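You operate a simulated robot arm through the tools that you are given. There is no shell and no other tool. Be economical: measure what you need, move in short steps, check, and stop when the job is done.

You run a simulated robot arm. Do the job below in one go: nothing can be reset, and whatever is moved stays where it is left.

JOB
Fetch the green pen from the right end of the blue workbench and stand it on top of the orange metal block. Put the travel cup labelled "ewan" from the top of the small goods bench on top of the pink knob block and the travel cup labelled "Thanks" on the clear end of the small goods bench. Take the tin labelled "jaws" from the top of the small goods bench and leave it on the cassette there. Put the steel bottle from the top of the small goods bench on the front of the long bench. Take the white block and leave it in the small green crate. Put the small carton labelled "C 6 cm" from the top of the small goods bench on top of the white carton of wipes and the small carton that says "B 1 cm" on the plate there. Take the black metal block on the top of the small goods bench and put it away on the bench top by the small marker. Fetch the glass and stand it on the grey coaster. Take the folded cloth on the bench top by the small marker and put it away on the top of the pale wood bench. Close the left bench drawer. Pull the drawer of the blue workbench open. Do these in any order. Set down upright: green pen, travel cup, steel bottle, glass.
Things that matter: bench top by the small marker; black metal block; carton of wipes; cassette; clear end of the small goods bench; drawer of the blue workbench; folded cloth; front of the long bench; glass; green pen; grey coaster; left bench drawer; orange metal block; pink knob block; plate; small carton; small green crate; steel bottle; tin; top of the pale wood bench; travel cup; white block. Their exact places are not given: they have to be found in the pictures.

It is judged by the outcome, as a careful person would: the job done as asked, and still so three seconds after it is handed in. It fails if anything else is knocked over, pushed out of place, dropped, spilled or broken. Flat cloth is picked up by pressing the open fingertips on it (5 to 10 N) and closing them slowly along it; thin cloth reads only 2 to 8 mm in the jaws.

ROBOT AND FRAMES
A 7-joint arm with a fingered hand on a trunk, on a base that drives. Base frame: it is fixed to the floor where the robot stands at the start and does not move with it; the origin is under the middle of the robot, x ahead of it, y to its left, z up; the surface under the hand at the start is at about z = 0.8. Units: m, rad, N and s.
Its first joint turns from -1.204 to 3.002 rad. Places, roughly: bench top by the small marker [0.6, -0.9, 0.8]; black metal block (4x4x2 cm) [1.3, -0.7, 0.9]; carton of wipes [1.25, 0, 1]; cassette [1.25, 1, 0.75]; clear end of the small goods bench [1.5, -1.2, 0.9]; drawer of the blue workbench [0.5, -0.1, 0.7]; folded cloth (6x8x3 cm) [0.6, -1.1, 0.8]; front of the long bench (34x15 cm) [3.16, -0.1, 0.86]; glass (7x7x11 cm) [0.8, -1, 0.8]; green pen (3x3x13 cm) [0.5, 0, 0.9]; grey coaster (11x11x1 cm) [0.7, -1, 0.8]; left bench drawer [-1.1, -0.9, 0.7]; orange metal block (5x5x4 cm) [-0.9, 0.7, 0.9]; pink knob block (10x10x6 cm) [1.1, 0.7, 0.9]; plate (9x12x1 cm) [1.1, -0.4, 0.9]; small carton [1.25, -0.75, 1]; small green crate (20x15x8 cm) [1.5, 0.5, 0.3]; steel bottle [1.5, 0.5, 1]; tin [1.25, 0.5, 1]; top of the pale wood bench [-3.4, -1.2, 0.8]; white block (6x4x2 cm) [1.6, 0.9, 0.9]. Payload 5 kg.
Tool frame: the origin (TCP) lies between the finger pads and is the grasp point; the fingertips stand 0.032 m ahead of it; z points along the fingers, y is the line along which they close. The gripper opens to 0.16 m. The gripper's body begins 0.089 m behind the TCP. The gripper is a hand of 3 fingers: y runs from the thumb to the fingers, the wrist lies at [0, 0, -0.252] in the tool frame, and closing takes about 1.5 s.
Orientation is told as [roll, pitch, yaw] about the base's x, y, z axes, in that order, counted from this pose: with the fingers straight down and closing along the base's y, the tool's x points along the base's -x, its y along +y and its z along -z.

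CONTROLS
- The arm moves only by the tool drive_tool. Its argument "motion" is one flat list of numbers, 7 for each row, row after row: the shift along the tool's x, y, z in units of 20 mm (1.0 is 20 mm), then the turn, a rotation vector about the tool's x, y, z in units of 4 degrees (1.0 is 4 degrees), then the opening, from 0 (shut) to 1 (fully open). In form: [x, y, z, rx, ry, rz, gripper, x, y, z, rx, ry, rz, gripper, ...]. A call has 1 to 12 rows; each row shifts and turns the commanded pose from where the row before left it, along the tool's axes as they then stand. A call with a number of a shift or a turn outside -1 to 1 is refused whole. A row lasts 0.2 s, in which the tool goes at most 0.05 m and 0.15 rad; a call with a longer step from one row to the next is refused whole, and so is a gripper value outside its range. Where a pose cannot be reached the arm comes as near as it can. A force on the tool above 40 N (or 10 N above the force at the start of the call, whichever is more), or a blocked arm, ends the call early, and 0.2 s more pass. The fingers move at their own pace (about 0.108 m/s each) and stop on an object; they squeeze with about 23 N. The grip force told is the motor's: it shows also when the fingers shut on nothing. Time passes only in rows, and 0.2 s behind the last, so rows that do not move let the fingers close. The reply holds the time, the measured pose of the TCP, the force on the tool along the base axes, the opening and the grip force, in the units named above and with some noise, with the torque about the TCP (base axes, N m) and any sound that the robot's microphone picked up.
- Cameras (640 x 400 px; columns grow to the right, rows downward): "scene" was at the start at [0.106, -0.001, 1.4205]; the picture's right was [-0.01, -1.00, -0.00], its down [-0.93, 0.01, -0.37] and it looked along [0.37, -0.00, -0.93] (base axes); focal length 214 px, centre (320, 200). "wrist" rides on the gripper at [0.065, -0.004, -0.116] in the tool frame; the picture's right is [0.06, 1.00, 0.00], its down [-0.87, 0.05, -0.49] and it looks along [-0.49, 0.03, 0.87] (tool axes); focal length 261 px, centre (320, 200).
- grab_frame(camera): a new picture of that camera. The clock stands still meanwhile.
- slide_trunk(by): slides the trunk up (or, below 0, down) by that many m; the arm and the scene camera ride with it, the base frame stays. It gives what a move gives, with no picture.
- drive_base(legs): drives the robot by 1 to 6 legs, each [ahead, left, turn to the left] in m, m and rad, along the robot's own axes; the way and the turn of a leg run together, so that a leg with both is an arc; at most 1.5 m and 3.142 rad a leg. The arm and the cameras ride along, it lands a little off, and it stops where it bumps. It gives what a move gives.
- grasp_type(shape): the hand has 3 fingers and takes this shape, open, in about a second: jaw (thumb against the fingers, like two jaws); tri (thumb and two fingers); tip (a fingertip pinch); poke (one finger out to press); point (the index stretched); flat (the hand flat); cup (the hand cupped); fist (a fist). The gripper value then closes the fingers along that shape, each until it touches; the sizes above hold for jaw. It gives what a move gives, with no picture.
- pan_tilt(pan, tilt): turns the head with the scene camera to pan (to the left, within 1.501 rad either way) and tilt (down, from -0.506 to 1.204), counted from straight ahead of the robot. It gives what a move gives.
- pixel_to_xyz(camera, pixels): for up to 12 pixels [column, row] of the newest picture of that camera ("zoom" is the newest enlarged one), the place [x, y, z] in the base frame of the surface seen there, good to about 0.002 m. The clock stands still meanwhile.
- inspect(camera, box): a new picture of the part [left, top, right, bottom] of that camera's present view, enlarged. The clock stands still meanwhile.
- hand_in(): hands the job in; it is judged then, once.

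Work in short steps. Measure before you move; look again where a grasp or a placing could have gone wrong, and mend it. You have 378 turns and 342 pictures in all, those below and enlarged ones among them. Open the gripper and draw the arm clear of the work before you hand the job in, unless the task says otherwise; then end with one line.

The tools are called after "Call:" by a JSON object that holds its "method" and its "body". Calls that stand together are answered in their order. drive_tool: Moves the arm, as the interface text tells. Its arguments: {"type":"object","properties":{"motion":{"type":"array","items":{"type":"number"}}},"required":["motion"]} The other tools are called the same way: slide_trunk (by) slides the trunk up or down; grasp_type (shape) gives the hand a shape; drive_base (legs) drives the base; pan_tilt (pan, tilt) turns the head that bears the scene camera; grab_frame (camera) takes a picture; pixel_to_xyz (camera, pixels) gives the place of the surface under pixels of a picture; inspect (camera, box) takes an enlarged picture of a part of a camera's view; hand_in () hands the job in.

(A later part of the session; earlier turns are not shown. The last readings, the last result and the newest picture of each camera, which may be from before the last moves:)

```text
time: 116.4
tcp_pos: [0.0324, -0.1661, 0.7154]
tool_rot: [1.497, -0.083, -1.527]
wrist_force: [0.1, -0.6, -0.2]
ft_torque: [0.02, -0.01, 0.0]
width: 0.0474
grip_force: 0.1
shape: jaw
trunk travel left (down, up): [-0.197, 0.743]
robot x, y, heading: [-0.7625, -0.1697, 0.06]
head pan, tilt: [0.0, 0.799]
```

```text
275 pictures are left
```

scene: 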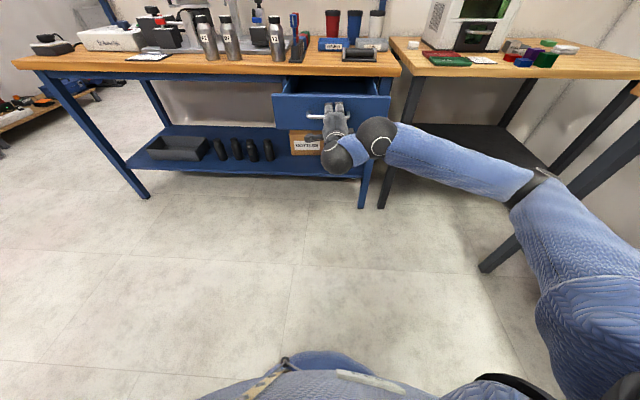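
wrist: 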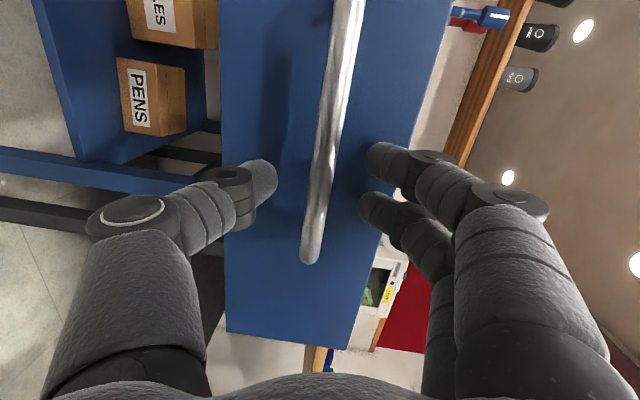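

Drawer stands open. Back off, raise, and turn right toward the left-bench drawer (using the same horizontal hand to push it shut).

Call:
{"method": "drive_base", "body": {"legs": [[-0.12, 0.1, 0]]}}

Call:
{"method": "slide_trunk", "body": {"by": 0.4}}

Call:
{"method": "grab_frame", "body": {"camera": "scene"}}

Call:
{"method": "pan_tilt", "body": {"pan": -1.5, "tilt": 0.8}}

Call:
{"method": "grab_frame", "body": {"camera": "scene"}}

```text
time: 117.8
tcp_pos: [-0.0953, -0.0796, 0.7163]
tool_rot: [1.498, -0.081, -1.53]
wrist_force: [-0.4, -0.2, -1.1]
ft_torque: [0.0, -0.02, 0.03]
width: 0.0475
grip_force: 0.0
shape: jaw
trunk travel left (down, up): [-0.197, 0.743]
robot x, y, heading: [-0.8912, -0.0753, 0.055]
head pan, tilt: [0.0, 0.799]
```

```text
time: 121.6
tcp_pos: [-0.0944, -0.0803, 1.1147]
tool_rot: [1.496, -0.081, -1.532]
wrist_force: [0.3, -0.1, -0.3]
ft_torque: [-0.01, 0.03, 0.02]
width: 0.0475
grip_force: 0.1
shape: jaw
trunk travel left (down, up): [-0.597, 0.343]
robot x, y, heading: [-0.8917, -0.0773, 0.058]
head pan, tilt: [0.0, 0.799]
```

```text
274 pictures are left
```

scene: 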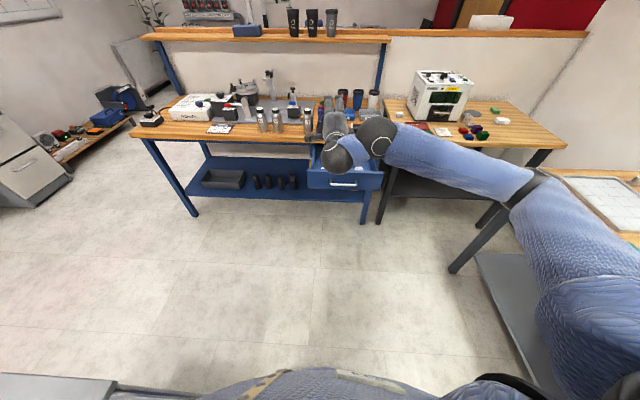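

```text
time: 123.2
tcp_pos: [-0.0944, -0.0787, 1.1144]
tool_rot: [1.498, -0.082, -1.531]
wrist_force: [0.4, 0.4, 0.2]
ft_torque: [-0.02, 0.01, 0.01]
width: 0.0477
grip_force: 0.0
shape: jaw
trunk travel left (down, up): [-0.597, 0.343]
robot x, y, heading: [-0.8884, -0.0746, 0.053]
head pan, tilt: [-1.499, 0.799]
```

```text
273 pictures are left
```

scene: 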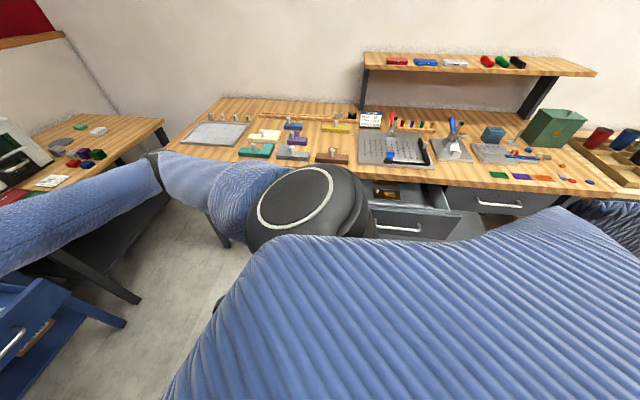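

Measure the open drawer's front and handle and the closed one beside it.

Call:
{"method": "inspect", "body": {"camera": "scene", "box": [350, 160, 560, 260]}}

Call:
{"method": "pixel_to_xyz", "body": {"camera": "zoom", "pixels": [[165, 210], [145, 180], [320, 200], [90, 150], [340, 165], [455, 135], [300, 120], [120, 130], [330, 90], [90, 205], [100, 180], [300, 230]]}}

```text
3.05 times, centred on (455, 210) of scene
```

zoom: 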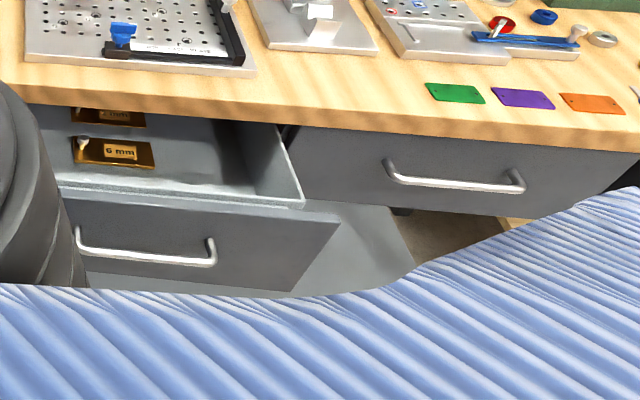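

```text
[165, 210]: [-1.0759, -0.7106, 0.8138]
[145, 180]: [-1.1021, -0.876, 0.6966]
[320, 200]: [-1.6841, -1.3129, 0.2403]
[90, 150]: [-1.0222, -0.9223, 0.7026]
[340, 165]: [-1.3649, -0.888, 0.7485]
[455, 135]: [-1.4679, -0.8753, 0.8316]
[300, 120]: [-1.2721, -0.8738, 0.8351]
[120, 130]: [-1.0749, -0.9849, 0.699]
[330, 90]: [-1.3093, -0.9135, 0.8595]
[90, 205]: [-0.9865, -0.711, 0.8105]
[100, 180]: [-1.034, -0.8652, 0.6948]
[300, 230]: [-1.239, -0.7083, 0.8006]
```

The face is at y ≈ −0.71 (closed neighbour at −0.888). There's little room by the trolley, so I'll return the hand to pointing down and push the handle with closed fingers.

Call:
{"method": "drive_tool", "body": {"motion": [0, 0, 0, 0.962, 0.962, -0.962, 0.3, 0, 0, 0, 0.962, 0.962, -0.962, 0.3, 0, 0, 0, 0.962, 0.962, -0.962, 0.3, 0, 0, 0, 0.962, 0.962, -0.962, 0.3, 0, 0, 0, 0.962, 0.962, -0.962, 0.3, 0, 0, 0, 0.962, 0.962, -0.962, 0.3, 0, 0, 0, 0.962, 0.962, -0.962, 0.3, 0, 0, 0, 0.962, 0.962, -0.962, 0.3, 0, 0, 0, 0.962, 0.962, -0.962, 0.3]}}

Call:
{"method": "drive_tool", "body": {"motion": [0, 0, 0, 0.962, 0.962, -0.962, 0.3, 0, 0, 0, 0.962, 0.962, -0.962, 0.3, 0, 0, 0, 0.962, 0.962, -0.962, 0.3, 0, 0, 0, 0.962, 0.962, -0.962, 0.3, 0, 0, 0, 0.962, 0.962, -0.962, 0.3, 0, 0, 0, 0.962, 0.962, -0.962, 0.3, 0, 0, 0, 0.962, 0.962, -0.962, 0.3, 0, 0, 0, 0.962, 0.962, -0.962, 0.3, 0, 0, 0, 0.962, 0.962, -0.962, 0.3]}}

```text
time: 125.4
tcp_pos: [-0.079, -0.1407, 1.1017]
tool_rot: [0.758, -0.435, -0.907]
wrist_force: [-1.0, -0.4, -0.8]
ft_torque: [0.02, -0.03, 0.02]
width: 0.0482
grip_force: 0.2
shape: jaw
out of reach, approached as far as the arm can: row 8, 9
trunk travel left (down, up): [-0.597, 0.343]
robot x, y, heading: [-0.8925, -0.0797, 0.051]
head pan, tilt: [-1.499, 0.799]
stopped in row 9: the arm was blocked; the commanded pose is now the measured one
```

```text
time: 127.4
tcp_pos: [-0.0802, -0.1408, 1.0997]
tool_rot: [0.756, -0.432, -0.905]
wrist_force: [-0.5, -0.2, -0.1]
ft_torque: [0.02, 0.01, 0.0]
width: 0.0481
grip_force: 0.0
shape: jaw
out of reach, approached as far as the arm can: row 1, 2, 3, 4, 5, 6, 7, 8, 9
trunk travel left (down, up): [-0.597, 0.343]
robot x, y, heading: [-0.8884, -0.0803, 0.051]
head pan, tilt: [-1.499, 0.799]
```

Too far out for that turn; bring the hand back towards the robot (commanded pose already points down).

Call:
{"method": "drive_tool", "body": {"motion": [1, 0, 0, 0, 0, 0, 0.3, 1, 0, 0, 0, 0, 0, 0.3, 1, 0, 0, 0, 0, 0, 0.3, 1, 0, 0, 0, 0, 0, 0.3, 1, 0, 0, 0, 0, 0, 0.3, 1, 0, 0, 0, 0, 0, 0.3, 1, 0, 0, 0, 0, 0, 0.3, 1, 0, 0, 0, 0, 0, 0.3]}}

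```text
time: 129.2
tcp_pos: [-0.1708, -0.0223, 1.0331]
tool_rot: [0.758, -0.432, -0.905]
wrist_force: [0.0, 0.4, -1.0]
ft_torque: [0.01, 0.0, 0.0]
width: 0.048
grip_force: 0.1
shape: jaw
trunk travel left (down, up): [-0.597, 0.343]
robot x, y, heading: [-0.8928, -0.0786, 0.054]
head pan, tilt: [-1.499, 0.799]
```

Now continue the second half of the rotation from here.

Call:
{"method": "drive_tool", "body": {"motion": [0, 0, 0, 0.962, 0.962, -0.962, 0.3, 0, 0, 0, 0.962, 0.962, -0.962, 0.3, 0, 0, 0, 0.962, 0.962, -0.962, 0.3, 0, 0, 0, 0.962, 0.962, -0.962, 0.3, 0, 0, 0, 0.962, 0.962, -0.962, 0.3, 0, 0, 0, 0.962, 0.962, -0.962, 0.3, 0, 0, 0, 0.962, 0.962, -0.962, 0.3, 0, 0, 0, 0.962, 0.962, -0.962, 0.3, 0, 0, 0, 0.962, 0.962, -0.962, 0.3]}}

```text
time: 131.2
tcp_pos: [-0.1524, -0.0299, 0.9869]
tool_rot: [0.588, -0.41, -0.758]
wrist_force: [-0.2, -0.3, 0.6]
ft_torque: [0.02, 0.02, 0.0]
width: 0.0478
grip_force: 0.0
shape: jaw
out of reach, approached as far as the arm can: row 1, 2, 3, 4, 5, 6, 7, 8, 9
trunk travel left (down, up): [-0.597, 0.343]
robot x, y, heading: [-0.8891, -0.0745, 0.057]
head pan, tilt: [-1.499, 0.799]
```

Pull the hand back along its own axis, then rotate again.

Call:
{"method": "drive_tool", "body": {"motion": [0.25, 0, -1, 0, 0, 0, 0.3, 0.25, 0, -1, 0, 0, 0, 0.3, 0.25, 0, -1, 0, 0, 0, 0.3, 0.25, 0, -1, 0, 0, 0, 0.3, 0.25, 0, -1, 0, 0, 0, 0.3, 0.25, 0, -1, 0, 0, 0, 0.3]}}

Call:
{"method": "drive_tool", "body": {"motion": [0, 0, 0, 0.962, 0.962, -0.962, 0.3, 0, 0, 0, 0.962, 0.962, -0.962, 0.3, 0, 0, 0, 0.962, 0.962, -0.962, 0.3, 0, 0, 0, 0.962, 0.962, -0.962, 0.3, 0, 0, 0, 0.962, 0.962, -0.962, 0.3, 0, 0, 0, 0.962, 0.962, -0.962, 0.3, 0, 0, 0, 0.962, 0.962, -0.962, 0.3]}}

Call:
{"method": "grab_frame", "body": {"camera": "scene"}}

```text
time: 132.6
tcp_pos: [-0.1525, -0.0314, 0.986]
tool_rot: [0.587, -0.41, -0.758]
wrist_force: [-0.7, 0.0, 0.1]
ft_torque: [-0.04, -0.02, -0.03]
width: 0.0478
grip_force: 0.1
shape: jaw
out of reach, approached as far as the arm can: row 1, 2, 3, 4, 5, 6
trunk travel left (down, up): [-0.597, 0.343]
robot x, y, heading: [-0.8927, -0.074, 0.053]
head pan, tilt: [-1.499, 0.799]
```

```text
time: 134.2
tcp_pos: [-0.1454, -0.0368, 0.9602]
tool_rot: [0.535, -0.399, -0.706]
wrist_force: [0.0, 0.8, 0.3]
ft_torque: [0.01, -0.01, -0.01]
width: 0.0478
grip_force: 0.1
shape: jaw
out of reach, approached as far as the arm can: row 1, 2, 3, 4, 5, 6, 7
trunk travel left (down, up): [-0.597, 0.343]
robot x, y, heading: [-0.8916, -0.0774, 0.056]
head pan, tilt: [-1.499, 0.799]
```

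```text
271 pictures are left
```

scene: 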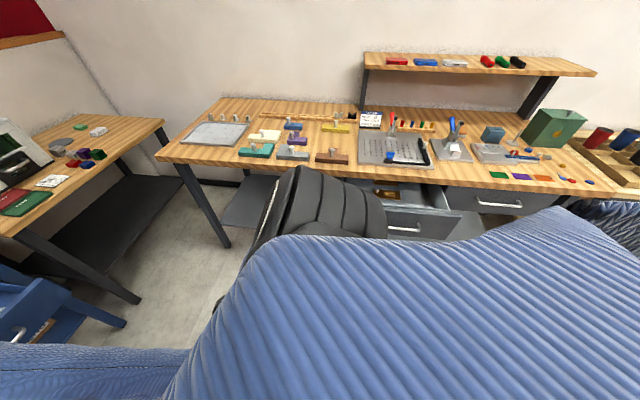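

The arm meets a joint limit; look at its configuration.

Call:
{"method": "pan_tilt", "body": {"pan": 0, "tilt": 0.8}}

Call:
{"method": "grab_frame", "body": {"camera": "scene"}}

```text
time: 135.8
tcp_pos: [-0.1458, -0.037, 0.9598]
tool_rot: [0.536, -0.4, -0.705]
wrist_force: [-0.3, -0.2, 0.0]
ft_torque: [0.02, 0.0, 0.01]
width: 0.0479
grip_force: 0.0
shape: jaw
trunk travel left (down, up): [-0.597, 0.343]
robot x, y, heading: [-0.8887, -0.0815, 0.057]
head pan, tilt: [0.0, 0.799]
```

```text
270 pictures are left
```

scene: 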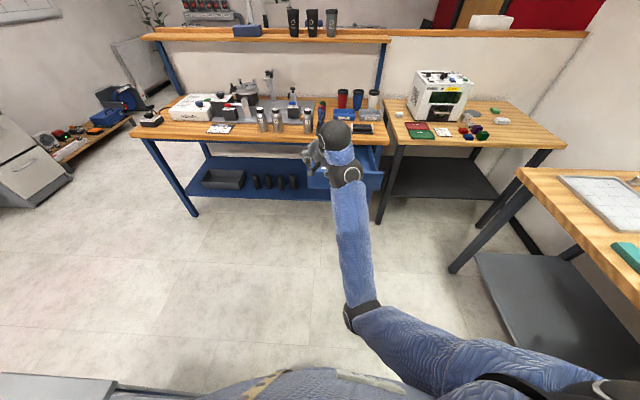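

Raise the hand about 0.15 m (it sank during the earlier moves), to get back to the known good configuration.

Call:
{"method": "drive_tool", "body": {"motion": [-0.5, 0.64, -0.95, 0, 0, 0, 0.3, -0.5, 0.64, -0.95, 0, 0, 0, 0.3, -0.5, 0.64, -0.95, 0, 0, 0, 0.3, -0.5, 0.64, -0.95, 0, 0, 0, 0.3, -0.5, 0.64, -0.95, 0, 0, 0, 0.3, -0.5, 0.64, -0.95, 0, 0, 0, 0.3]}}

Call:
{"method": "drive_tool", "body": {"motion": [0, 0, 0, 0.962, 0.962, -0.962, 0.3, 0, 0, 0, 0.962, 0.962, -0.962, 0.3, 0, 0, 0, 0.962, 0.962, -0.962, 0.3, 0, 0, 0, 0.962, 0.962, -0.962, 0.3]}}

```text
time: 137.2
tcp_pos: [-0.145, -0.039, 0.9648]
tool_rot: [0.536, -0.4, -0.707]
wrist_force: [0.1, 0.9, 0.7]
ft_torque: [0.03, 0.0, 0.02]
width: 0.0477
grip_force: 0.1
shape: jaw
out of reach, approached as far as the arm can: row 1, 2, 3, 4, 5, 6
trunk travel left (down, up): [-0.597, 0.343]
robot x, y, heading: [-0.8901, -0.0766, 0.052]
head pan, tilt: [0.0, 0.799]
```

```text
time: 138.2
tcp_pos: [-0.1445, -0.0387, 0.9651]
tool_rot: [0.536, -0.4, -0.708]
wrist_force: [-0.4, -0.7, -0.3]
ft_torque: [0.0, 0.03, -0.02]
width: 0.048
grip_force: 0.0
shape: jaw
out of reach, approached as far as the arm can: row 1, 2, 3, 4
trunk travel left (down, up): [-0.597, 0.343]
robot x, y, heading: [-0.8901, -0.0794, 0.059]
head pan, tilt: [0.0, 0.799]
```

Retrace: rotate back toward horizontal and shift back.

Call:
{"method": "drive_tool", "body": {"motion": [0, 0, 0, -0.962, -0.962, 0.962, 0.3, 0, 0, 0, -0.962, -0.962, 0.962, 0.3, 0, 0, 0, -0.962, -0.962, 0.962, 0.3]}}

Call:
{"method": "drive_tool", "body": {"motion": [-1, 0, 0, 0, 0, 0, 0.3, -1, 0, 0, 0, 0, 0, 0.3, -1, 0, 0, 0, 0, 0, 0.3, -1, 0, 0, 0, 0, 0, 0.3, -1, 0, 0, 0, 0, 0, 0.3, -1, 0, 0, 0, 0, 0, 0.3]}}

```text
time: 139.0
tcp_pos: [-0.1438, -0.0404, 0.9644]
tool_rot: [0.866, -0.422, -1.018]
wrist_force: [0.8, 0.8, -0.5]
ft_torque: [0.01, -0.03, -0.03]
width: 0.0481
grip_force: 0.1
shape: jaw
trunk travel left (down, up): [-0.597, 0.343]
robot x, y, heading: [-0.8882, -0.0752, 0.049]
head pan, tilt: [0.0, 0.799]
```

```text
time: 140.4
tcp_pos: [-0.0875, -0.1336, 1.0137]
tool_rot: [0.864, -0.425, -1.015]
wrist_force: [0.2, 0.6, 0.2]
ft_torque: [-0.01, -0.01, 0.01]
width: 0.0479
grip_force: 0.0
shape: jaw
trunk travel left (down, up): [-0.597, 0.343]
robot x, y, heading: [-0.8894, -0.0787, 0.055]
head pan, tilt: [0.0, 0.799]
```

Free again. Now pull back and up along the tool axis.

Call:
{"method": "drive_tool", "body": {"motion": [0.05, 0.2, -0.92, 0, 0, 0, 0.3, 0.05, 0.2, -0.92, 0, 0, 0, 0.3, 0.05, 0.2, -0.92, 0, 0, 0, 0.3, 0.05, 0.2, -0.92, 0, 0, 0, 0.3, 0.05, 0.2, -0.92, 0, 0, 0, 0.3, 0.05, 0.2, -0.92, 0, 0, 0, 0.3, 0.05, 0.2, -0.92, 0, 0, 0, 0.3, 0.05, 0.2, -0.92, 0, 0, 0, 0.3]}}

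Call:
{"method": "grab_frame", "body": {"camera": "scene"}}

```text
time: 142.2
tcp_pos: [-0.1731, -0.135, 1.0948]
tool_rot: [0.867, -0.427, -1.018]
wrist_force: [-0.2, 0.2, 0.2]
ft_torque: [-0.03, 0.0, 0.01]
width: 0.0477
grip_force: 0.0
shape: jaw
out of reach, approached as far as the arm can: row 7, 8
trunk travel left (down, up): [-0.597, 0.343]
robot x, y, heading: [-0.8875, -0.0769, 0.057]
head pan, tilt: [0.0, 0.799]
```

```text
269 pictures are left
```

scene: 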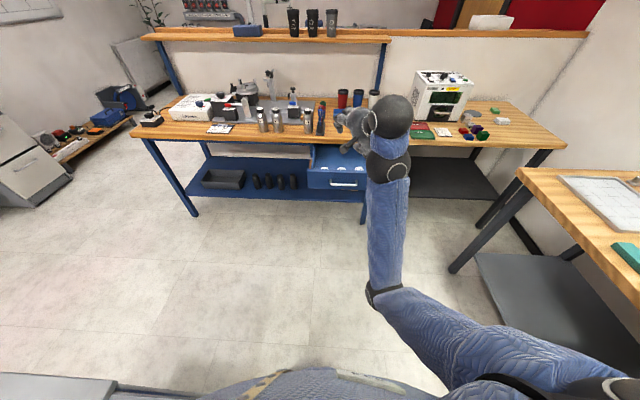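

Try the rotation toward down from this position, in smaller bits.

Call:
{"method": "drive_tool", "body": {"motion": [0, 0, 0, 0.962, 0.962, -0.962, 0.3, 0, 0, 0, 0.962, 0.962, -0.962, 0.3, 0, 0, 0, 0.962, 0.962, -0.962, 0.3, 0, 0, 0, 0.962, 0.962, -0.962, 0.3, 0, 0, 0, 0.962, 0.962, -0.962, 0.3, 0, 0, 0, 0.962, 0.962, -0.962, 0.3, 0, 0, 0, 0.962, 0.962, -0.962, 0.3, 0, 0, 0, 0.962, 0.962, -0.962, 0.3, 0, 0, 0, 0.962, 0.962, -0.962, 0.3]}}

```text
time: 144.2
tcp_pos: [-0.1717, -0.1376, 1.0717]
tool_rot: [0.816, -0.429, -0.967]
wrist_force: [0.4, 0.3, -0.8]
ft_torque: [-0.01, 0.03, 0.0]
width: 0.0476
grip_force: 0.0
shape: jaw
out of reach, approached as far as the arm can: row 1, 2, 3, 4, 5, 6, 7, 8, 9
trunk travel left (down, up): [-0.597, 0.343]
robot x, y, heading: [-0.8892, -0.0746, 0.055]
head pan, tilt: [0.0, 0.799]
```

Test which turn is free: try only tool-z turn, then only tool-y turn.

Call:
{"method": "drive_tool", "body": {"motion": [0, 0, 0, 0, 0, -1, 0.3, 0, 0, 0, 0, 0, -1, 0.3, 0, 0, 0, 0, 0, -1, 0.3, 0, 0, 0, 0, 0, -1, 0.3, 0, 0, 0, 0, 0, -1, 0.3]}}

Call:
{"method": "drive_tool", "body": {"motion": [0, 0, 0, 0, 1, 0, 0.3, 0, 0, 0, 0, 1, 0, 0.3, 0, 0, 0, 0, 1, 0, 0.3, 0, 0, 0, 0, 1, 0, 0.3, 0, 0, 0, 0, 1, 0, 0.3]}}

Call:
{"method": "drive_tool", "body": {"motion": [0, 0, 0, 1, 0, 0, 0.3, 0, 0, 0, 1, 0, 0, 0.3, 0, 0, 0, 1, 0, 0, 0.3, 0, 0, 0, 1, 0, 0, 0.3]}}

```text
time: 145.4
tcp_pos: [-0.169, -0.1387, 1.0698]
tool_rot: [0.654, -0.664, -0.66]
wrist_force: [0.1, -0.5, -0.7]
ft_torque: [0.01, -0.02, 0.01]
width: 0.0481
grip_force: 0.2
shape: jaw
trunk travel left (down, up): [-0.597, 0.343]
robot x, y, heading: [-0.8896, -0.077, 0.056]
head pan, tilt: [0.0, 0.799]
```

```text
time: 146.6
tcp_pos: [-0.1742, -0.1383, 1.0406]
tool_rot: [0.628, -0.611, -0.615]
wrist_force: [0.5, -0.1, -0.3]
ft_torque: [-0.03, 0.02, 0.03]
width: 0.0479
grip_force: 0.0
shape: jaw
out of reach, approached as far as the arm can: row 1, 2, 3, 4, 5
trunk travel left (down, up): [-0.597, 0.343]
robot x, y, heading: [-0.8906, -0.0782, 0.051]
head pan, tilt: [0.0, 0.799]
```

```text
time: 147.6
tcp_pos: [-0.1837, -0.1468, 0.9831]
tool_rot: [0.489, -0.612, -0.614]
wrist_force: [0.5, 0.7, 0.1]
ft_torque: [-0.01, 0.0, 0.03]
width: 0.048
grip_force: 0.1
shape: jaw
out of reach, approached as far as the arm can: row 1, 2, 3, 4
trunk travel left (down, up): [-0.597, 0.343]
robot x, y, heading: [-0.8878, -0.0736, 0.054]
head pan, tilt: [0.0, 0.799]
```

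Turn-z is free while pitching down is limited in this elbow configuration. I swing the hand to point left (about the vertical), which should fold the elbow back out to the right.

Call:
{"method": "drive_tool", "body": {"motion": [0, 0, 0, -0.79, 0.53, -1, 0.3, 0, 0, 0, -0.79, 0.53, -1, 0.3, 0, 0, 0, -0.79, 0.53, -1, 0.3, 0, 0, 0, -0.79, 0.53, -1, 0.3, 0, 0, 0, -0.79, 0.53, -1, 0.3, 0, 0, 0, -0.79, 0.53, -1, 0.3, 0, 0, 0, -0.79, 0.53, -1, 0.3, 0, 0, 0, -0.79, 0.53, -1, 0.3, 0, 0, 0, -0.79, 0.53, -1, 0.3, 0, 0, 0, -0.79, 0.53, -1, 0.3]}}

Call:
{"method": "grab_frame", "body": {"camera": "scene"}}

```text
time: 148.8
tcp_pos: [-0.1791, -0.2424, 0.9418]
tool_rot: [0.223, -0.666, -0.105]
wrist_force: [-0.9, -0.3, -0.1]
ft_torque: [0.01, 0.03, -0.01]
width: 0.0481
grip_force: 0.0
shape: jaw
out of reach, approached as far as the arm can: row 3, 4, 5
trunk travel left (down, up): [-0.597, 0.343]
robot x, y, heading: [-0.8886, -0.076, 0.052]
head pan, tilt: [0.0, 0.799]
stopped in row 5: the arm was blocked; the commanded pose is now the measured one
```

```text
268 pictures are left
```

scene: 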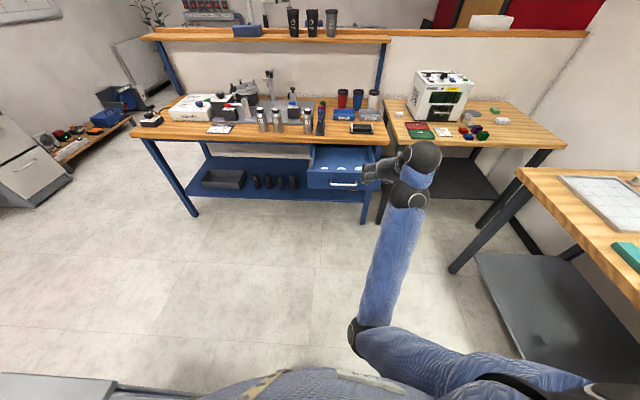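

Measure shoulder/elbow/wrist places to understand the configuration.

Call:
{"method": "pixel_to_xyz", "body": {"camera": "scene", "pixels": [[360, 330], [410, 200], [418, 155], [375, 172], [500, 370], [430, 350], [390, 270]]}}

Call:
{"method": "pan_tilt", "body": {"pan": -0.6, "tilt": 1.1}}

Call:
{"method": "grab_frame", "body": {"camera": "scene"}}

```text
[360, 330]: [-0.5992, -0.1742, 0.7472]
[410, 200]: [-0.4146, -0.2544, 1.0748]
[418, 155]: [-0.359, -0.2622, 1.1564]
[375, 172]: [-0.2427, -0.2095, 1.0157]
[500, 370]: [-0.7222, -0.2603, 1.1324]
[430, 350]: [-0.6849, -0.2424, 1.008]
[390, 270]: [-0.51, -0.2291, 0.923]
```

```text
time: 149.8
tcp_pos: [-0.1776, -0.2414, 0.9417]
tool_rot: [0.224, -0.668, -0.104]
wrist_force: [-0.8, 0.1, 0.2]
ft_torque: [-0.02, 0.01, 0.0]
width: 0.0478
grip_force: 0.0
shape: jaw
trunk travel left (down, up): [-0.597, 0.343]
robot x, y, heading: [-0.8921, -0.0764, 0.054]
head pan, tilt: [-0.6, 1.1]
```

```text
267 pictures are left
```

scene: 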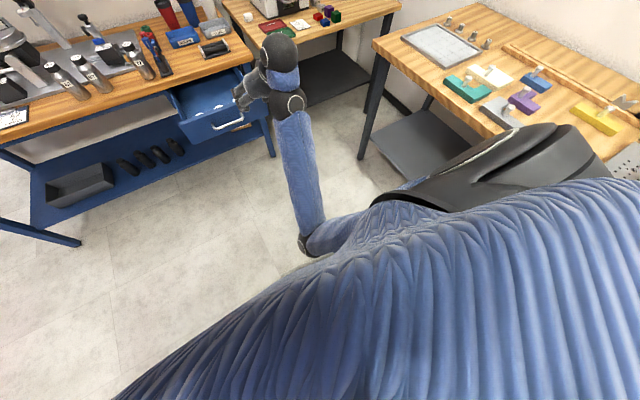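

The elbow has dropped low. I try rolling the tool about its own axis (+z) and watch whether the elbow swivels back out.

Call:
{"method": "drive_tool", "body": {"motion": [0, 0, 0, 0, 0, 1, 0.3, 0, 0, 0, 0, 0, 1, 0.3, 0, 0, 0, 0, 0, 1, 0.3, 0, 0, 0, 0, 0, 1, 0.3, 0, 0, 0, 0, 0, 1, 0.3, 0, 0, 0, 0, 0, 1, 0.3, 0, 0, 0, 0, 0, 1, 0.3, 0, 0, 0, 0, 0, 1, 0.3, 0, 0, 0, 0, 0, 1, 0.3, 0, 0, 0, 0, 0, 1, 0.3, 0, 0, 0, 0, 0, 1, 0.3, 0, 0, 0, 0, 0, 1, 0.3]}}

Call:
{"method": "drive_tool", "body": {"motion": [0, 0, 0, 0, 0, 1, 0.3, 0, 0, 0, 0, 0, 1, 0.3, 0, 0, 0, 0, 0, 1, 0.3, 0, 0, 0, 0, 0, 1, 0.3, 0, 0, 0, 0, 0, 1, 0.3, 0, 0, 0, 0, 0, 1, 0.3, 0, 0, 0, 0, 0, 1, 0.3, 0, 0, 0, 0, 0, 1, 0.3, 0, 0, 0, 0, 0, 1, 0.3, 0, 0, 0, 0, 0, 1, 0.3, 0, 0, 0, 0, 0, 1, 0.3, 0, 0, 0, 0, 0, 1, 0.3]}}

Call:
{"method": "pan_tilt", "body": {"pan": 0, "tilt": 0.8}}

Call:
{"method": "grab_frame", "body": {"camera": "scene"}}

```text
time: 152.4
tcp_pos: [-0.1786, -0.2404, 0.9407]
tool_rot: [0.643, -0.286, -0.961]
wrist_force: [0.3, -0.2, 0.2]
ft_torque: [0.03, -0.04, 0.0]
width: 0.0477
grip_force: 0.1
shape: jaw
trunk travel left (down, up): [-0.597, 0.343]
robot x, y, heading: [-0.8893, -0.0774, 0.05]
head pan, tilt: [-0.6, 1.1]
```

```text
time: 155.0
tcp_pos: [-0.1785, -0.2397, 0.942]
tool_rot: [0.66, 0.241, -1.619]
wrist_force: [0.2, 0.0, 0.6]
ft_torque: [-0.01, -0.02, 0.02]
width: 0.0481
grip_force: 0.1
shape: jaw
trunk travel left (down, up): [-0.597, 0.343]
robot x, y, heading: [-0.8909, -0.0782, 0.054]
head pan, tilt: [-0.6, 1.1]
```

```text
time: 156.0
tcp_pos: [-0.1786, -0.2413, 0.9417]
tool_rot: [0.66, 0.242, -1.618]
wrist_force: [-0.2, 0.0, -0.4]
ft_torque: [0.01, -0.03, 0.01]
width: 0.0479
grip_force: 0.1
shape: jaw
trunk travel left (down, up): [-0.597, 0.343]
robot x, y, heading: [-0.8867, -0.078, 0.053]
head pan, tilt: [0.0, 0.799]
```

```text
266 pictures are left
```

scene: 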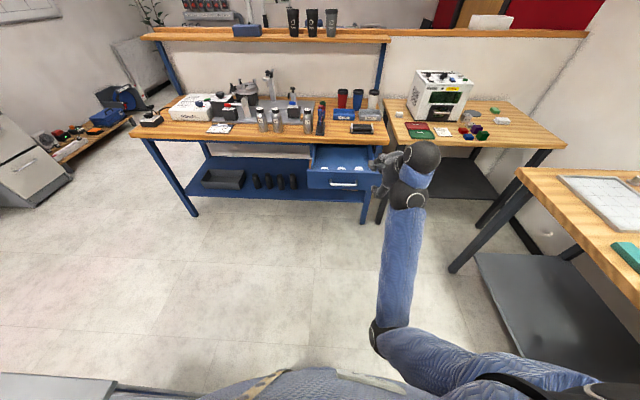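

Try pitching down from this rolled orientation.

Call:
{"method": "drive_tool", "body": {"motion": [0, 0, 0, 0.93, -0.37, 0, 0.3, 0, 0, 0, 0.93, -0.37, 0, 0.3, 0, 0, 0, 0.93, -0.37, 0, 0.3, 0, 0, 0, 0.93, -0.37, 0, 0.3, 0, 0, 0, 0.93, -0.37, 0, 0.3, 0, 0, 0, 0.93, -0.37, 0, 0.3, 0, 0, 0, 0.93, -0.37, 0, 0.3, 0, 0, 0, 0.93, -0.37, 0, 0.3, 0, 0, 0, 0.93, -0.37, 0, 0.3, 0, 0, 0, 0.93, -0.37, 0, 0.3]}}

Call:
{"method": "grab_frame", "body": {"camera": "scene"}}

```text
time: 158.2
tcp_pos: [-0.1779, -0.241, 0.9418]
tool_rot: [0.659, 0.242, -1.619]
wrist_force: [0.0, 0.5, -0.2]
ft_torque: [-0.05, -0.04, 0.02]
width: 0.048
grip_force: 0.0
shape: jaw
out of reach, approached as far as the arm can: row 1, 2, 3, 4, 5, 6, 7, 8, 9, 10
trunk travel left (down, up): [-0.597, 0.343]
robot x, y, heading: [-0.8912, -0.0799, 0.053]
head pan, tilt: [0.0, 0.799]
```

```text
265 pictures are left
```

scene: 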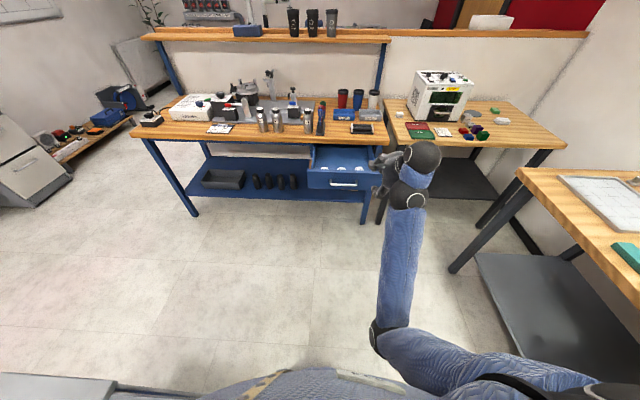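

The wrist flex is at its limit because the forearm points up. Lower the hand relative to the shoulder so the forearm levels out, then pitch.

Call:
{"method": "slide_trunk", "body": {"by": 0.3}}

Call:
{"method": "drive_tool", "body": {"motion": [-0.23, -0.4, 0.92, 0, 0, 0, 0.3, -0.23, -0.4, 0.92, 0, 0, 0, 0.3, -0.23, -0.4, 0.92, 0, 0, 0, 0.3, -0.23, -0.4, 0.92, 0, 0, 0, 0.3, -0.23, -0.4, 0.92, 0, 0, 0, 0.3, -0.23, -0.4, 0.92, 0, 0, 0, 0.3, -0.23, -0.4, 0.92, 0, 0, 0, 0.3, -0.23, -0.4, 0.92, 0, 0, 0, 0.3, -0.23, -0.4, 0.92, 0, 0, 0, 0.3, -0.23, -0.4, 0.92, 0, 0, 0, 0.3, -0.23, -0.4, 0.92, 0, 0, 0, 0.3, -0.23, -0.4, 0.92, 0, 0, 0, 0.3]}}

Call:
{"method": "drive_tool", "body": {"motion": [0, 0, 0, 0.93, -0.37, 0, 0.3, 0, 0, 0, 0.93, -0.37, 0, 0.3, 0, 0, 0, 0.93, -0.37, 0, 0.3, 0, 0, 0, 0.93, -0.37, 0, 0.3, 0, 0, 0, 0.93, -0.37, 0, 0.3, 0, 0, 0, 0.93, -0.37, 0, 0.3, 0, 0, 0, 0.93, -0.37, 0, 0.3, 0, 0, 0, 0.93, -0.37, 0, 0.3, 0, 0, 0, 0.93, -0.37, 0, 0.3, 0, 0, 0, 0.93, -0.37, 0, 0.3]}}

Call:
{"method": "grab_frame", "body": {"camera": "scene"}}

```text
time: 161.2
tcp_pos: [-0.1784, -0.241, 1.2415]
tool_rot: [0.659, 0.242, -1.617]
wrist_force: [0.0, 0.1, 1.5]
ft_torque: [-0.03, 0.01, 0.0]
width: 0.0479
grip_force: 0.0
shape: jaw
trunk travel left (down, up): [-0.897, 0.043]
robot x, y, heading: [-0.8908, -0.0789, 0.054]
head pan, tilt: [0.0, 0.799]
```

```text
time: 164.0
tcp_pos: [-0.1062, -0.3199, 1.0134]
tool_rot: [0.69, 0.107, -1.632]
wrist_force: [0.3, 0.1, 0.2]
ft_torque: [0.02, 0.01, -0.01]
width: 0.0482
grip_force: 0.0
shape: jaw
trunk travel left (down, up): [-0.897, 0.043]
robot x, y, heading: [-0.8876, -0.0774, 0.053]
head pan, tilt: [0.0, 0.799]
stopped in row 12: the arm was blocked; the commanded pose is now the measured one
```

```text
time: 166.2
tcp_pos: [-0.117, -0.3272, 0.9921]
tool_rot: [0.169, -0.077, -1.717]
wrist_force: [0.1, 0.3, 0.0]
ft_torque: [0.0, 0.03, 0.02]
width: 0.0477
grip_force: 0.0
shape: jaw
out of reach, approached as far as the arm can: row 8, 9, 10
trunk travel left (down, up): [-0.897, 0.043]
robot x, y, heading: [-0.8941, -0.08, 0.053]
head pan, tilt: [0.0, 0.799]
```

```text
264 pictures are left
```

scene: 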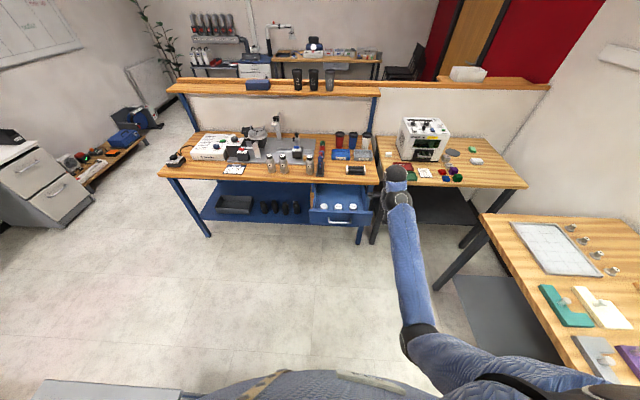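

Now the tool points nearly down. Turn it back in yaw about its own axis.

Call:
{"method": "drive_tool", "body": {"motion": [0, 0, 0, 0, 0, -1, 0.3, 0, 0, 0, 0, 0, -1, 0.3, 0, 0, 0, 0, 0, -1, 0.3, 0, 0, 0, 0, 0, -1, 0.3, 0, 0, 0, 0, 0, -1, 0.3, 0, 0, 0, 0, 0, -1, 0.3, 0, 0, 0, 0, 0, -1, 0.3, 0, 0, 0, 0, 0, -1, 0.3, 0, 0, 0, 0, 0, -1, 0.3, 0, 0, 0, 0, 0, -1, 0.3, 0, 0, 0, 0, 0, -1, 0.3, 0, 0, 0, 0, 0, -1, 0.3]}}

Call:
{"method": "drive_tool", "body": {"motion": [0, 0, 0, 0, 0, -1, 0.3, 0, 0, 0, 0, 0, -1, 0.3, 0, 0, 0, 0, 0, -1, 0.3, 0, 0, 0, 0, 0, -1, 0.3, 0, 0, 0, 0, 0, -1, 0.3, 0, 0, 0, 0, 0, -1, 0.3, 0, 0, 0, 0, 0, -1, 0.3, 0, 0, 0, 0, 0, -1, 0.3, 0, 0, 0, 0, 0, -1, 0.3, 0, 0, 0, 0, 0, -1, 0.3, 0, 0, 0, 0, 0, -1, 0.3]}}

Call:
{"method": "grab_frame", "body": {"camera": "scene"}}

```text
time: 168.8
tcp_pos: [-0.1175, -0.3264, 0.9917]
tool_rot: [0.056, -0.176, -0.875]
wrist_force: [0.7, 0.1, -0.7]
ft_torque: [-0.03, 0.02, 0.03]
width: 0.0481
grip_force: 0.0
shape: jaw
trunk travel left (down, up): [-0.897, 0.043]
robot x, y, heading: [-0.8909, -0.0761, 0.053]
head pan, tilt: [0.0, 0.799]
```

```text
time: 171.2
tcp_pos: [-0.118, -0.3259, 0.9925]
tool_rot: [-0.084, -0.168, -0.098]
wrist_force: [-0.7, 0.6, -0.2]
ft_torque: [-0.02, -0.04, 0.05]
width: 0.0479
grip_force: 0.0
shape: jaw
trunk travel left (down, up): [-0.897, 0.043]
robot x, y, heading: [-0.8909, -0.08, 0.053]
head pan, tilt: [0.0, 0.799]
```

```text
263 pictures are left
```

scene: 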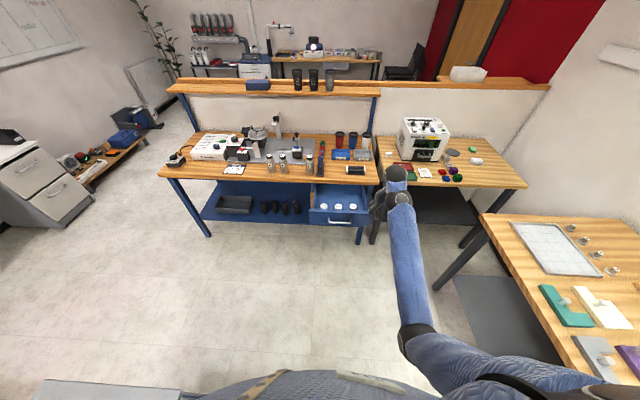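

Level the tool and bring it in and up toward the normal carrying pose.

Call:
{"method": "drive_tool", "body": {"motion": [0, 0, 0, -0.3, 0.6, 0, 0.3, 0, 0, 0, -0.3, 0.6, 0, 0.3, 0, 0, 0, -0.3, 0.6, 0, 0.3, 0, 0, 0, -0.3, 0.6, 0, 0.3, 0, 0, 0, 0, 0, 0, 0.3]}}

Call:
{"method": "drive_tool", "body": {"motion": [0.3, 1, -0.5, 0, 0, 0, 0.3, 0.3, 1, -0.5, 0, 0, 0, 0.3, 0.3, 1, -0.5, 0, 0, 0, 0.3, 0.3, 1, -0.5, 0, 0, 0, 0.3, 0.3, 1, -0.5, 0, 0, 0, 0.3, 0.3, 1, -0.5, 0, 0, 0, 0.3, 0.3, 1, -0.5, 0, 0, 0, 0.3, 0.3, 1, -0.5, 0, 0, 0, 0.3, 0.3, 1, -0.5, 0, 0, 0, 0.3, 0.3, 1, -0.5, 0, 0, 0, 0.3]}}

Call:
{"method": "grab_frame", "body": {"camera": "scene"}}

```text
time: 172.4
tcp_pos: [-0.1181, -0.3262, 0.9916]
tool_rot: [-0.081, -0.165, -0.096]
wrist_force: [0.0, -0.3, 0.0]
ft_torque: [-0.01, -0.04, 0.01]
width: 0.048
grip_force: 0.0
shape: jaw
out of reach, approached as far as the arm can: row 2, 4
trunk travel left (down, up): [-0.897, 0.043]
robot x, y, heading: [-0.8874, -0.0758, 0.056]
head pan, tilt: [0.0, 0.799]
```

```text
time: 174.6
tcp_pos: [-0.2062, -0.2046, 0.955]
tool_rot: [-0.082, -0.167, -0.096]
wrist_force: [-0.3, -0.2, -0.8]
ft_torque: [-0.04, 0.01, 0.0]
width: 0.048
grip_force: 0.1
shape: jaw
out of reach, approached as far as the arm can: row 1, 2, 3, 4, 5, 6, 7, 8, 9, 10
trunk travel left (down, up): [-0.897, 0.043]
robot x, y, heading: [-0.8896, -0.0764, 0.049]
head pan, tilt: [0.0, 0.799]
```

```text
262 pictures are left
```

scene: 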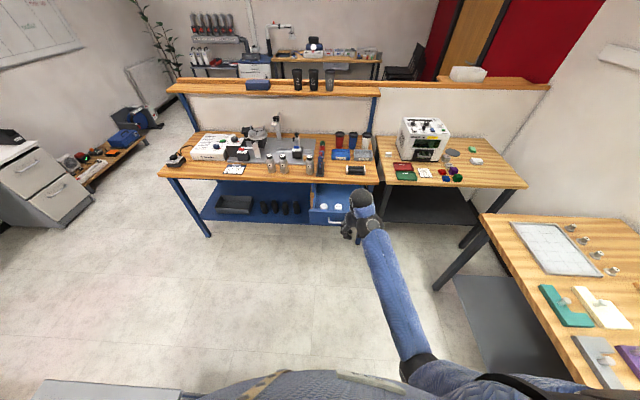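

Lower further relative to the shoulder, then level the pitch.

Call:
{"method": "drive_tool", "body": {"motion": [0, 0, 1, 0, 0, 0, 0.3, 0, 0, 1, 0, 0, 0, 0.3, 0, 0, 1, 0, 0, 0, 0.3, 0, 0, 1, 0, 0, 0, 0.3, 0, 0, 1, 0, 0, 0, 0.3, 0, 0, 1, 0, 0, 0, 0.3, 0, 0, 1, 0, 0, 0, 0.3]}}

Call:
{"method": "drive_tool", "body": {"motion": [0, 0, 0, -0.3, 0.6, 0, 0.3, 0, 0, 0, -0.3, 0.6, 0, 0.3, 0, 0, 0, -0.3, 0.6, 0, 0.3, 0, 0, 0, -0.3, 0.6, 0, 0.3, 0, 0, 0, 0, 0, 0, 0.3]}}

Call:
{"method": "drive_tool", "body": {"motion": [1, 0.5, 0, 0, 0, 0, 0.3, 1, 0.5, 0, 0, 0, 0, 0.3, 1, 0.5, 0, 0, 0, 0, 0.3, 1, 0.5, 0, 0, 0, 0, 0.3, 1, 0.5, 0, 0, 0, 0, 0.3, 1, 0.5, 0, 0, 0, 0, 0.3]}}

Call:
{"method": "grab_frame", "body": {"camera": "scene"}}

```text
time: 176.2
tcp_pos: [-0.1858, -0.2214, 0.8179]
tool_rot: [-0.081, -0.168, -0.096]
wrist_force: [-0.2, 0.0, -0.4]
ft_torque: [0.04, -0.02, 0.03]
width: 0.048
grip_force: 0.0
shape: jaw
trunk travel left (down, up): [-0.897, 0.043]
robot x, y, heading: [-0.887, -0.0782, 0.053]
head pan, tilt: [0.0, 0.799]
```

```text
time: 177.4
tcp_pos: [-0.1852, -0.22, 0.8188]
tool_rot: [0.003, 0.002, -0.103]
wrist_force: [0.4, 0.3, 0.2]
ft_torque: [0.02, 0.0, 0.0]
width: 0.0479
grip_force: 0.1
shape: jaw
trunk travel left (down, up): [-0.897, 0.043]
robot x, y, heading: [-0.8888, -0.0767, 0.052]
head pan, tilt: [0.0, 0.799]
```

```text
time: 178.8
tcp_pos: [-0.2997, -0.1463, 0.8181]
tool_rot: [0.003, -0.001, -0.104]
wrist_force: [-0.7, 0.4, -1.5]
ft_torque: [-0.03, 0.0, 0.01]
width: 0.0481
grip_force: 0.2
shape: jaw
trunk travel left (down, up): [-0.897, 0.043]
robot x, y, heading: [-0.89, -0.0802, 0.057]
head pan, tilt: [0.0, 0.799]
```

```text
261 pictures are left
```

scene: 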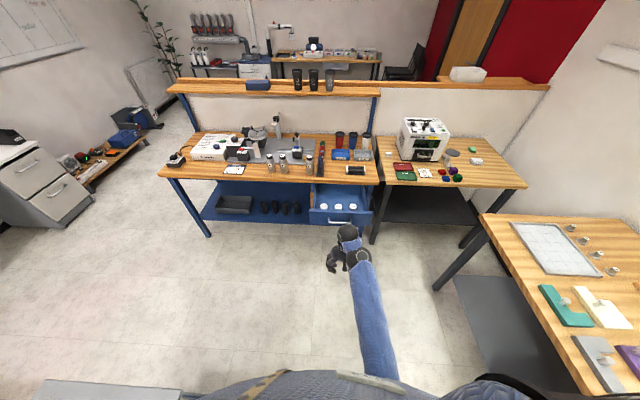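

The tool is level again. Come inwards and try rising.

Call:
{"method": "drive_tool", "body": {"motion": [0.3, 0.5, -1, 0, 0, 0, 0.3, 0.3, 0.5, -1, 0, 0, 0, 0.3, 0.3, 0.5, -1, 0, 0, 0, 0.3, 0.3, 0.5, -1, 0, 0, 0, 0.3, 0, 0.5, -1, 0, 0, 0, 0.3, 0, 0.5, -1, 0, 0, 0, 0.3, 0, 0.5, -1, 0, 0, 0, 0.3, 0, 0.5, -1, 0, 0, 0, 0.3, 0, 0, -1, 0, 0, 0, 0.3, 0, 0, -1, 0, 0, 0, 0.3]}}

Call:
{"method": "drive_tool", "body": {"motion": [0, 0, -1, 0, 0, 0, 0.3, 0, 0, -1, 0, 0, 0, 0.3, 0, 0, -1, 0, 0, 0, 0.3, 0, 0, -1, 0, 0, 0, 0.3, 0, 0, -1, 0, 0, 0, 0.3, 0, 0, -1, 0, 0, 0, 0.3, 0, 0, -1, 0, 0, 0, 0.3]}}

Call:
{"method": "grab_frame", "body": {"camera": "scene"}}

```text
time: 181.0
tcp_pos: [-0.3165, -0.1141, 0.8798]
tool_rot: [0.005, 0.0, -0.104]
wrist_force: [-0.8, -0.5, -0.7]
ft_torque: [0.05, -0.02, -0.01]
width: 0.0481
grip_force: 0.1
shape: jaw
out of reach, approached as far as the arm can: row 4, 5, 6, 7, 8, 9, 10
trunk travel left (down, up): [-0.897, 0.043]
robot x, y, heading: [-0.8889, -0.0745, 0.053]
head pan, tilt: [0.0, 0.799]
```

```text
time: 182.6
tcp_pos: [-0.3171, -0.1123, 0.8815]
tool_rot: [0.002, 0.0, -0.103]
wrist_force: [0.1, 0.0, 0.1]
ft_torque: [0.01, -0.03, 0.0]
width: 0.048
grip_force: 0.2
shape: jaw
out of reach, approached as far as the arm can: row 1, 2, 3, 4, 5, 6, 7
trunk travel left (down, up): [-0.897, 0.043]
robot x, y, heading: [-0.8936, -0.0737, 0.056]
head pan, tilt: [0.0, 0.799]
```

```text
260 pictures are left
```

scene: 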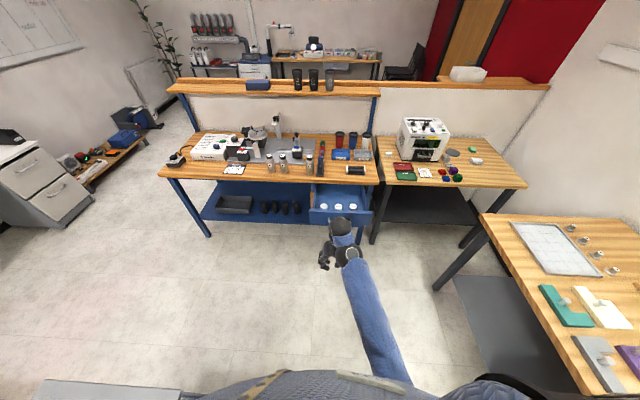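

Height is still limited by the elbow. Try forcing the elbow to swivel by turning yaw to its limit, first one way (rz+).

Call:
{"method": "drive_tool", "body": {"motion": [0, 0, 0, 0, 0, -1, 0.3, 0, 0, 0, 0, 0, -1, 0.3, 0, 0, 0, 0, 0, -1, 0.3, 0, 0, 0, 0, 0, -1, 0.3, 0, 0, 0, 0, 0, -1, 0.3, 0, 0, 0, 0, 0, -1, 0.3, 0, 0, 0, 0, 0, -1, 0.3, 0, 0, 0, 0, 0, -1, 0.3, 0, 0, 0, 0, 0, -1, 0.3, 0, 0, 0, 0, 0, -1, 0.3, 0, 0, 0, 0, 0, -1, 0.3, 0, 0, 0, 0, 0, -1, 0.3]}}

Call:
{"method": "drive_tool", "body": {"motion": [0, 0, 0, 0, 0, -1, 0.3, 0, 0, 0, 0, 0, -1, 0.3, 0, 0, 0, 0, 0, -1, 0.3, 0, 0, 0, 0, 0, -1, 0.3, 0, 0, 0, 0, 0, -1, 0.3, 0, 0, 0, 0, 0, -1, 0.3, 0, 0, 0, 0, 0, -1, 0.3, 0, 0, 0, 0, 0, -1, 0.3, 0, 0, 0, 0, 0, -1, 0.3, 0, 0, 0, 0, 0, -1, 0.3, 0, 0, 0, 0, 0, -1, 0.3, 0, 0, 0, 0, 0, -1, 0.3]}}

Call:
{"method": "grab_frame", "body": {"camera": "scene"}}

```text
time: 185.2
tcp_pos: [-0.3167, -0.1144, 0.8807]
tool_rot: [0.002, -0.002, 0.737]
wrist_force: [0.1, 0.1, -0.1]
ft_torque: [0.03, -0.01, 0.0]
width: 0.0479
grip_force: 0.1
shape: jaw
trunk travel left (down, up): [-0.897, 0.043]
robot x, y, heading: [-0.8903, -0.0786, 0.052]
head pan, tilt: [0.0, 0.799]
```

```text
time: 187.8
tcp_pos: [-0.3174, -0.1132, 0.8806]
tool_rot: [0.0, -0.001, 1.574]
wrist_force: [-0.3, 0.7, -0.5]
ft_torque: [0.0, 0.01, -0.01]
width: 0.048
grip_force: 0.0
shape: jaw
trunk travel left (down, up): [-0.897, 0.043]
robot x, y, heading: [-0.8897, -0.0762, 0.055]
head pan, tilt: [0.0, 0.799]
```

```text
259 pictures are left
```

scene: 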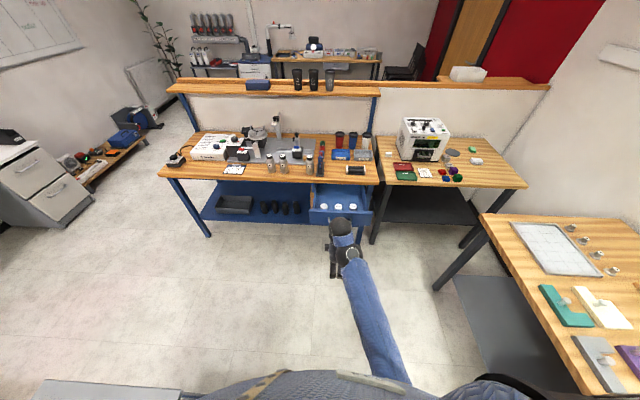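

Test whether rising is possible now, and then moving left/inward.

Call:
{"method": "drive_tool", "body": {"motion": [0, 0, 0, 0, 0, -1, 0.3, 0, 0, 0, 0, 0, -1, 0.3, 0, 0, 0, 0, 0, -1, 0.3, 0, 0, 0, 0, 0, -1, 0.3, 0, 0, 0, 0, 0, -1, 0.3, 0, 0, 0, 0, 0, -1, 0.3, 0, 0, 0, 0, 0, -1, 0.3, 0, 0, 0, 0, 0, -1, 0.3, 0, 0, 0, 0, 0, -1, 0.3, 0, 0, 0, 0, 0, -1, 0.3, 0, 0, 0, 0, 0, -1, 0.3, 0, 0, 0, 0, 0, -1, 0.3]}}

Call:
{"method": "drive_tool", "body": {"motion": [0, 0, 0, 0, 0, -1, 0.3, 0, 0, 0, 0, 0, -1, 0.3, 0, 0, 0, 0, 0, -1, 0.3, 0, 0, 0, 0, 0, -1, 0.3, 0, 0, 0, 0, 0, -1, 0.3, 0, 0, 0, 0, 0, -1, 0.3, 0, 0, 0, 0, 0, -1, 0.3, 0, 0, 0, 0, 0, -1, 0.3, 0, 0, 0, 0, 0, -1, 0.3, 0, 0, 0, 0, 0, -1, 0.3, 0, 0, 0, 0, 0, -1, 0.3, 0, 0, 0, 0, 0, -1, 0.3]}}

Call:
{"method": "grab_frame", "body": {"camera": "scene"}}

```text
time: 189.8
tcp_pos: [-0.3228, -0.211, 0.8251]
tool_rot: [0.096, 0.127, 2.2]
wrist_force: [0.1, -0.6, -0.4]
ft_torque: [0.02, 0.02, 0.03]
width: 0.0481
grip_force: 0.0
shape: jaw
out of reach, approached as far as the arm can: row 6, 7, 8, 9, 10
trunk travel left (down, up): [-0.897, 0.043]
robot x, y, heading: [-0.8902, -0.0775, 0.053]
head pan, tilt: [0.0, 0.799]
stopped in row 10: the arm was blocked; the commanded pose is now the measured one
```

```text
time: 192.6
tcp_pos: [-0.3182, -0.2221, 0.7232]
tool_rot: [0.251, 0.097, 2.828]
wrist_force: [-0.8, -0.2, 0.5]
ft_torque: [0.01, 0.01, 0.03]
width: 0.0478
grip_force: 0.0
shape: jaw
out of reach, approached as far as the arm can: row 1, 2, 3, 4, 5, 6, 7, 8, 9, 10, 11, 12
trunk travel left (down, up): [-0.897, 0.043]
robot x, y, heading: [-0.8876, -0.0784, 0.056]
head pan, tilt: [0.0, 0.799]
stopped in row 12: the arm was blocked; the commanded pose is now the measured one
```

```text
258 pictures are left
```

scene: 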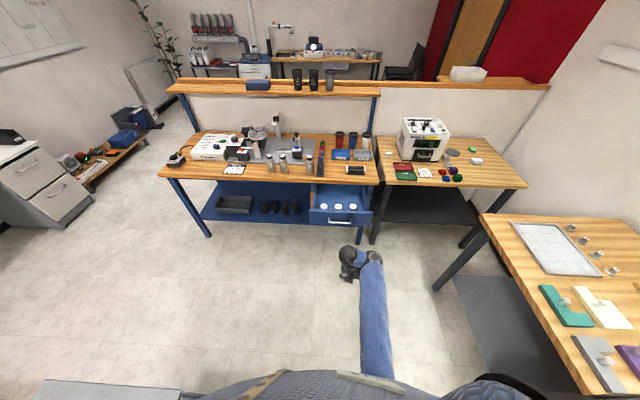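

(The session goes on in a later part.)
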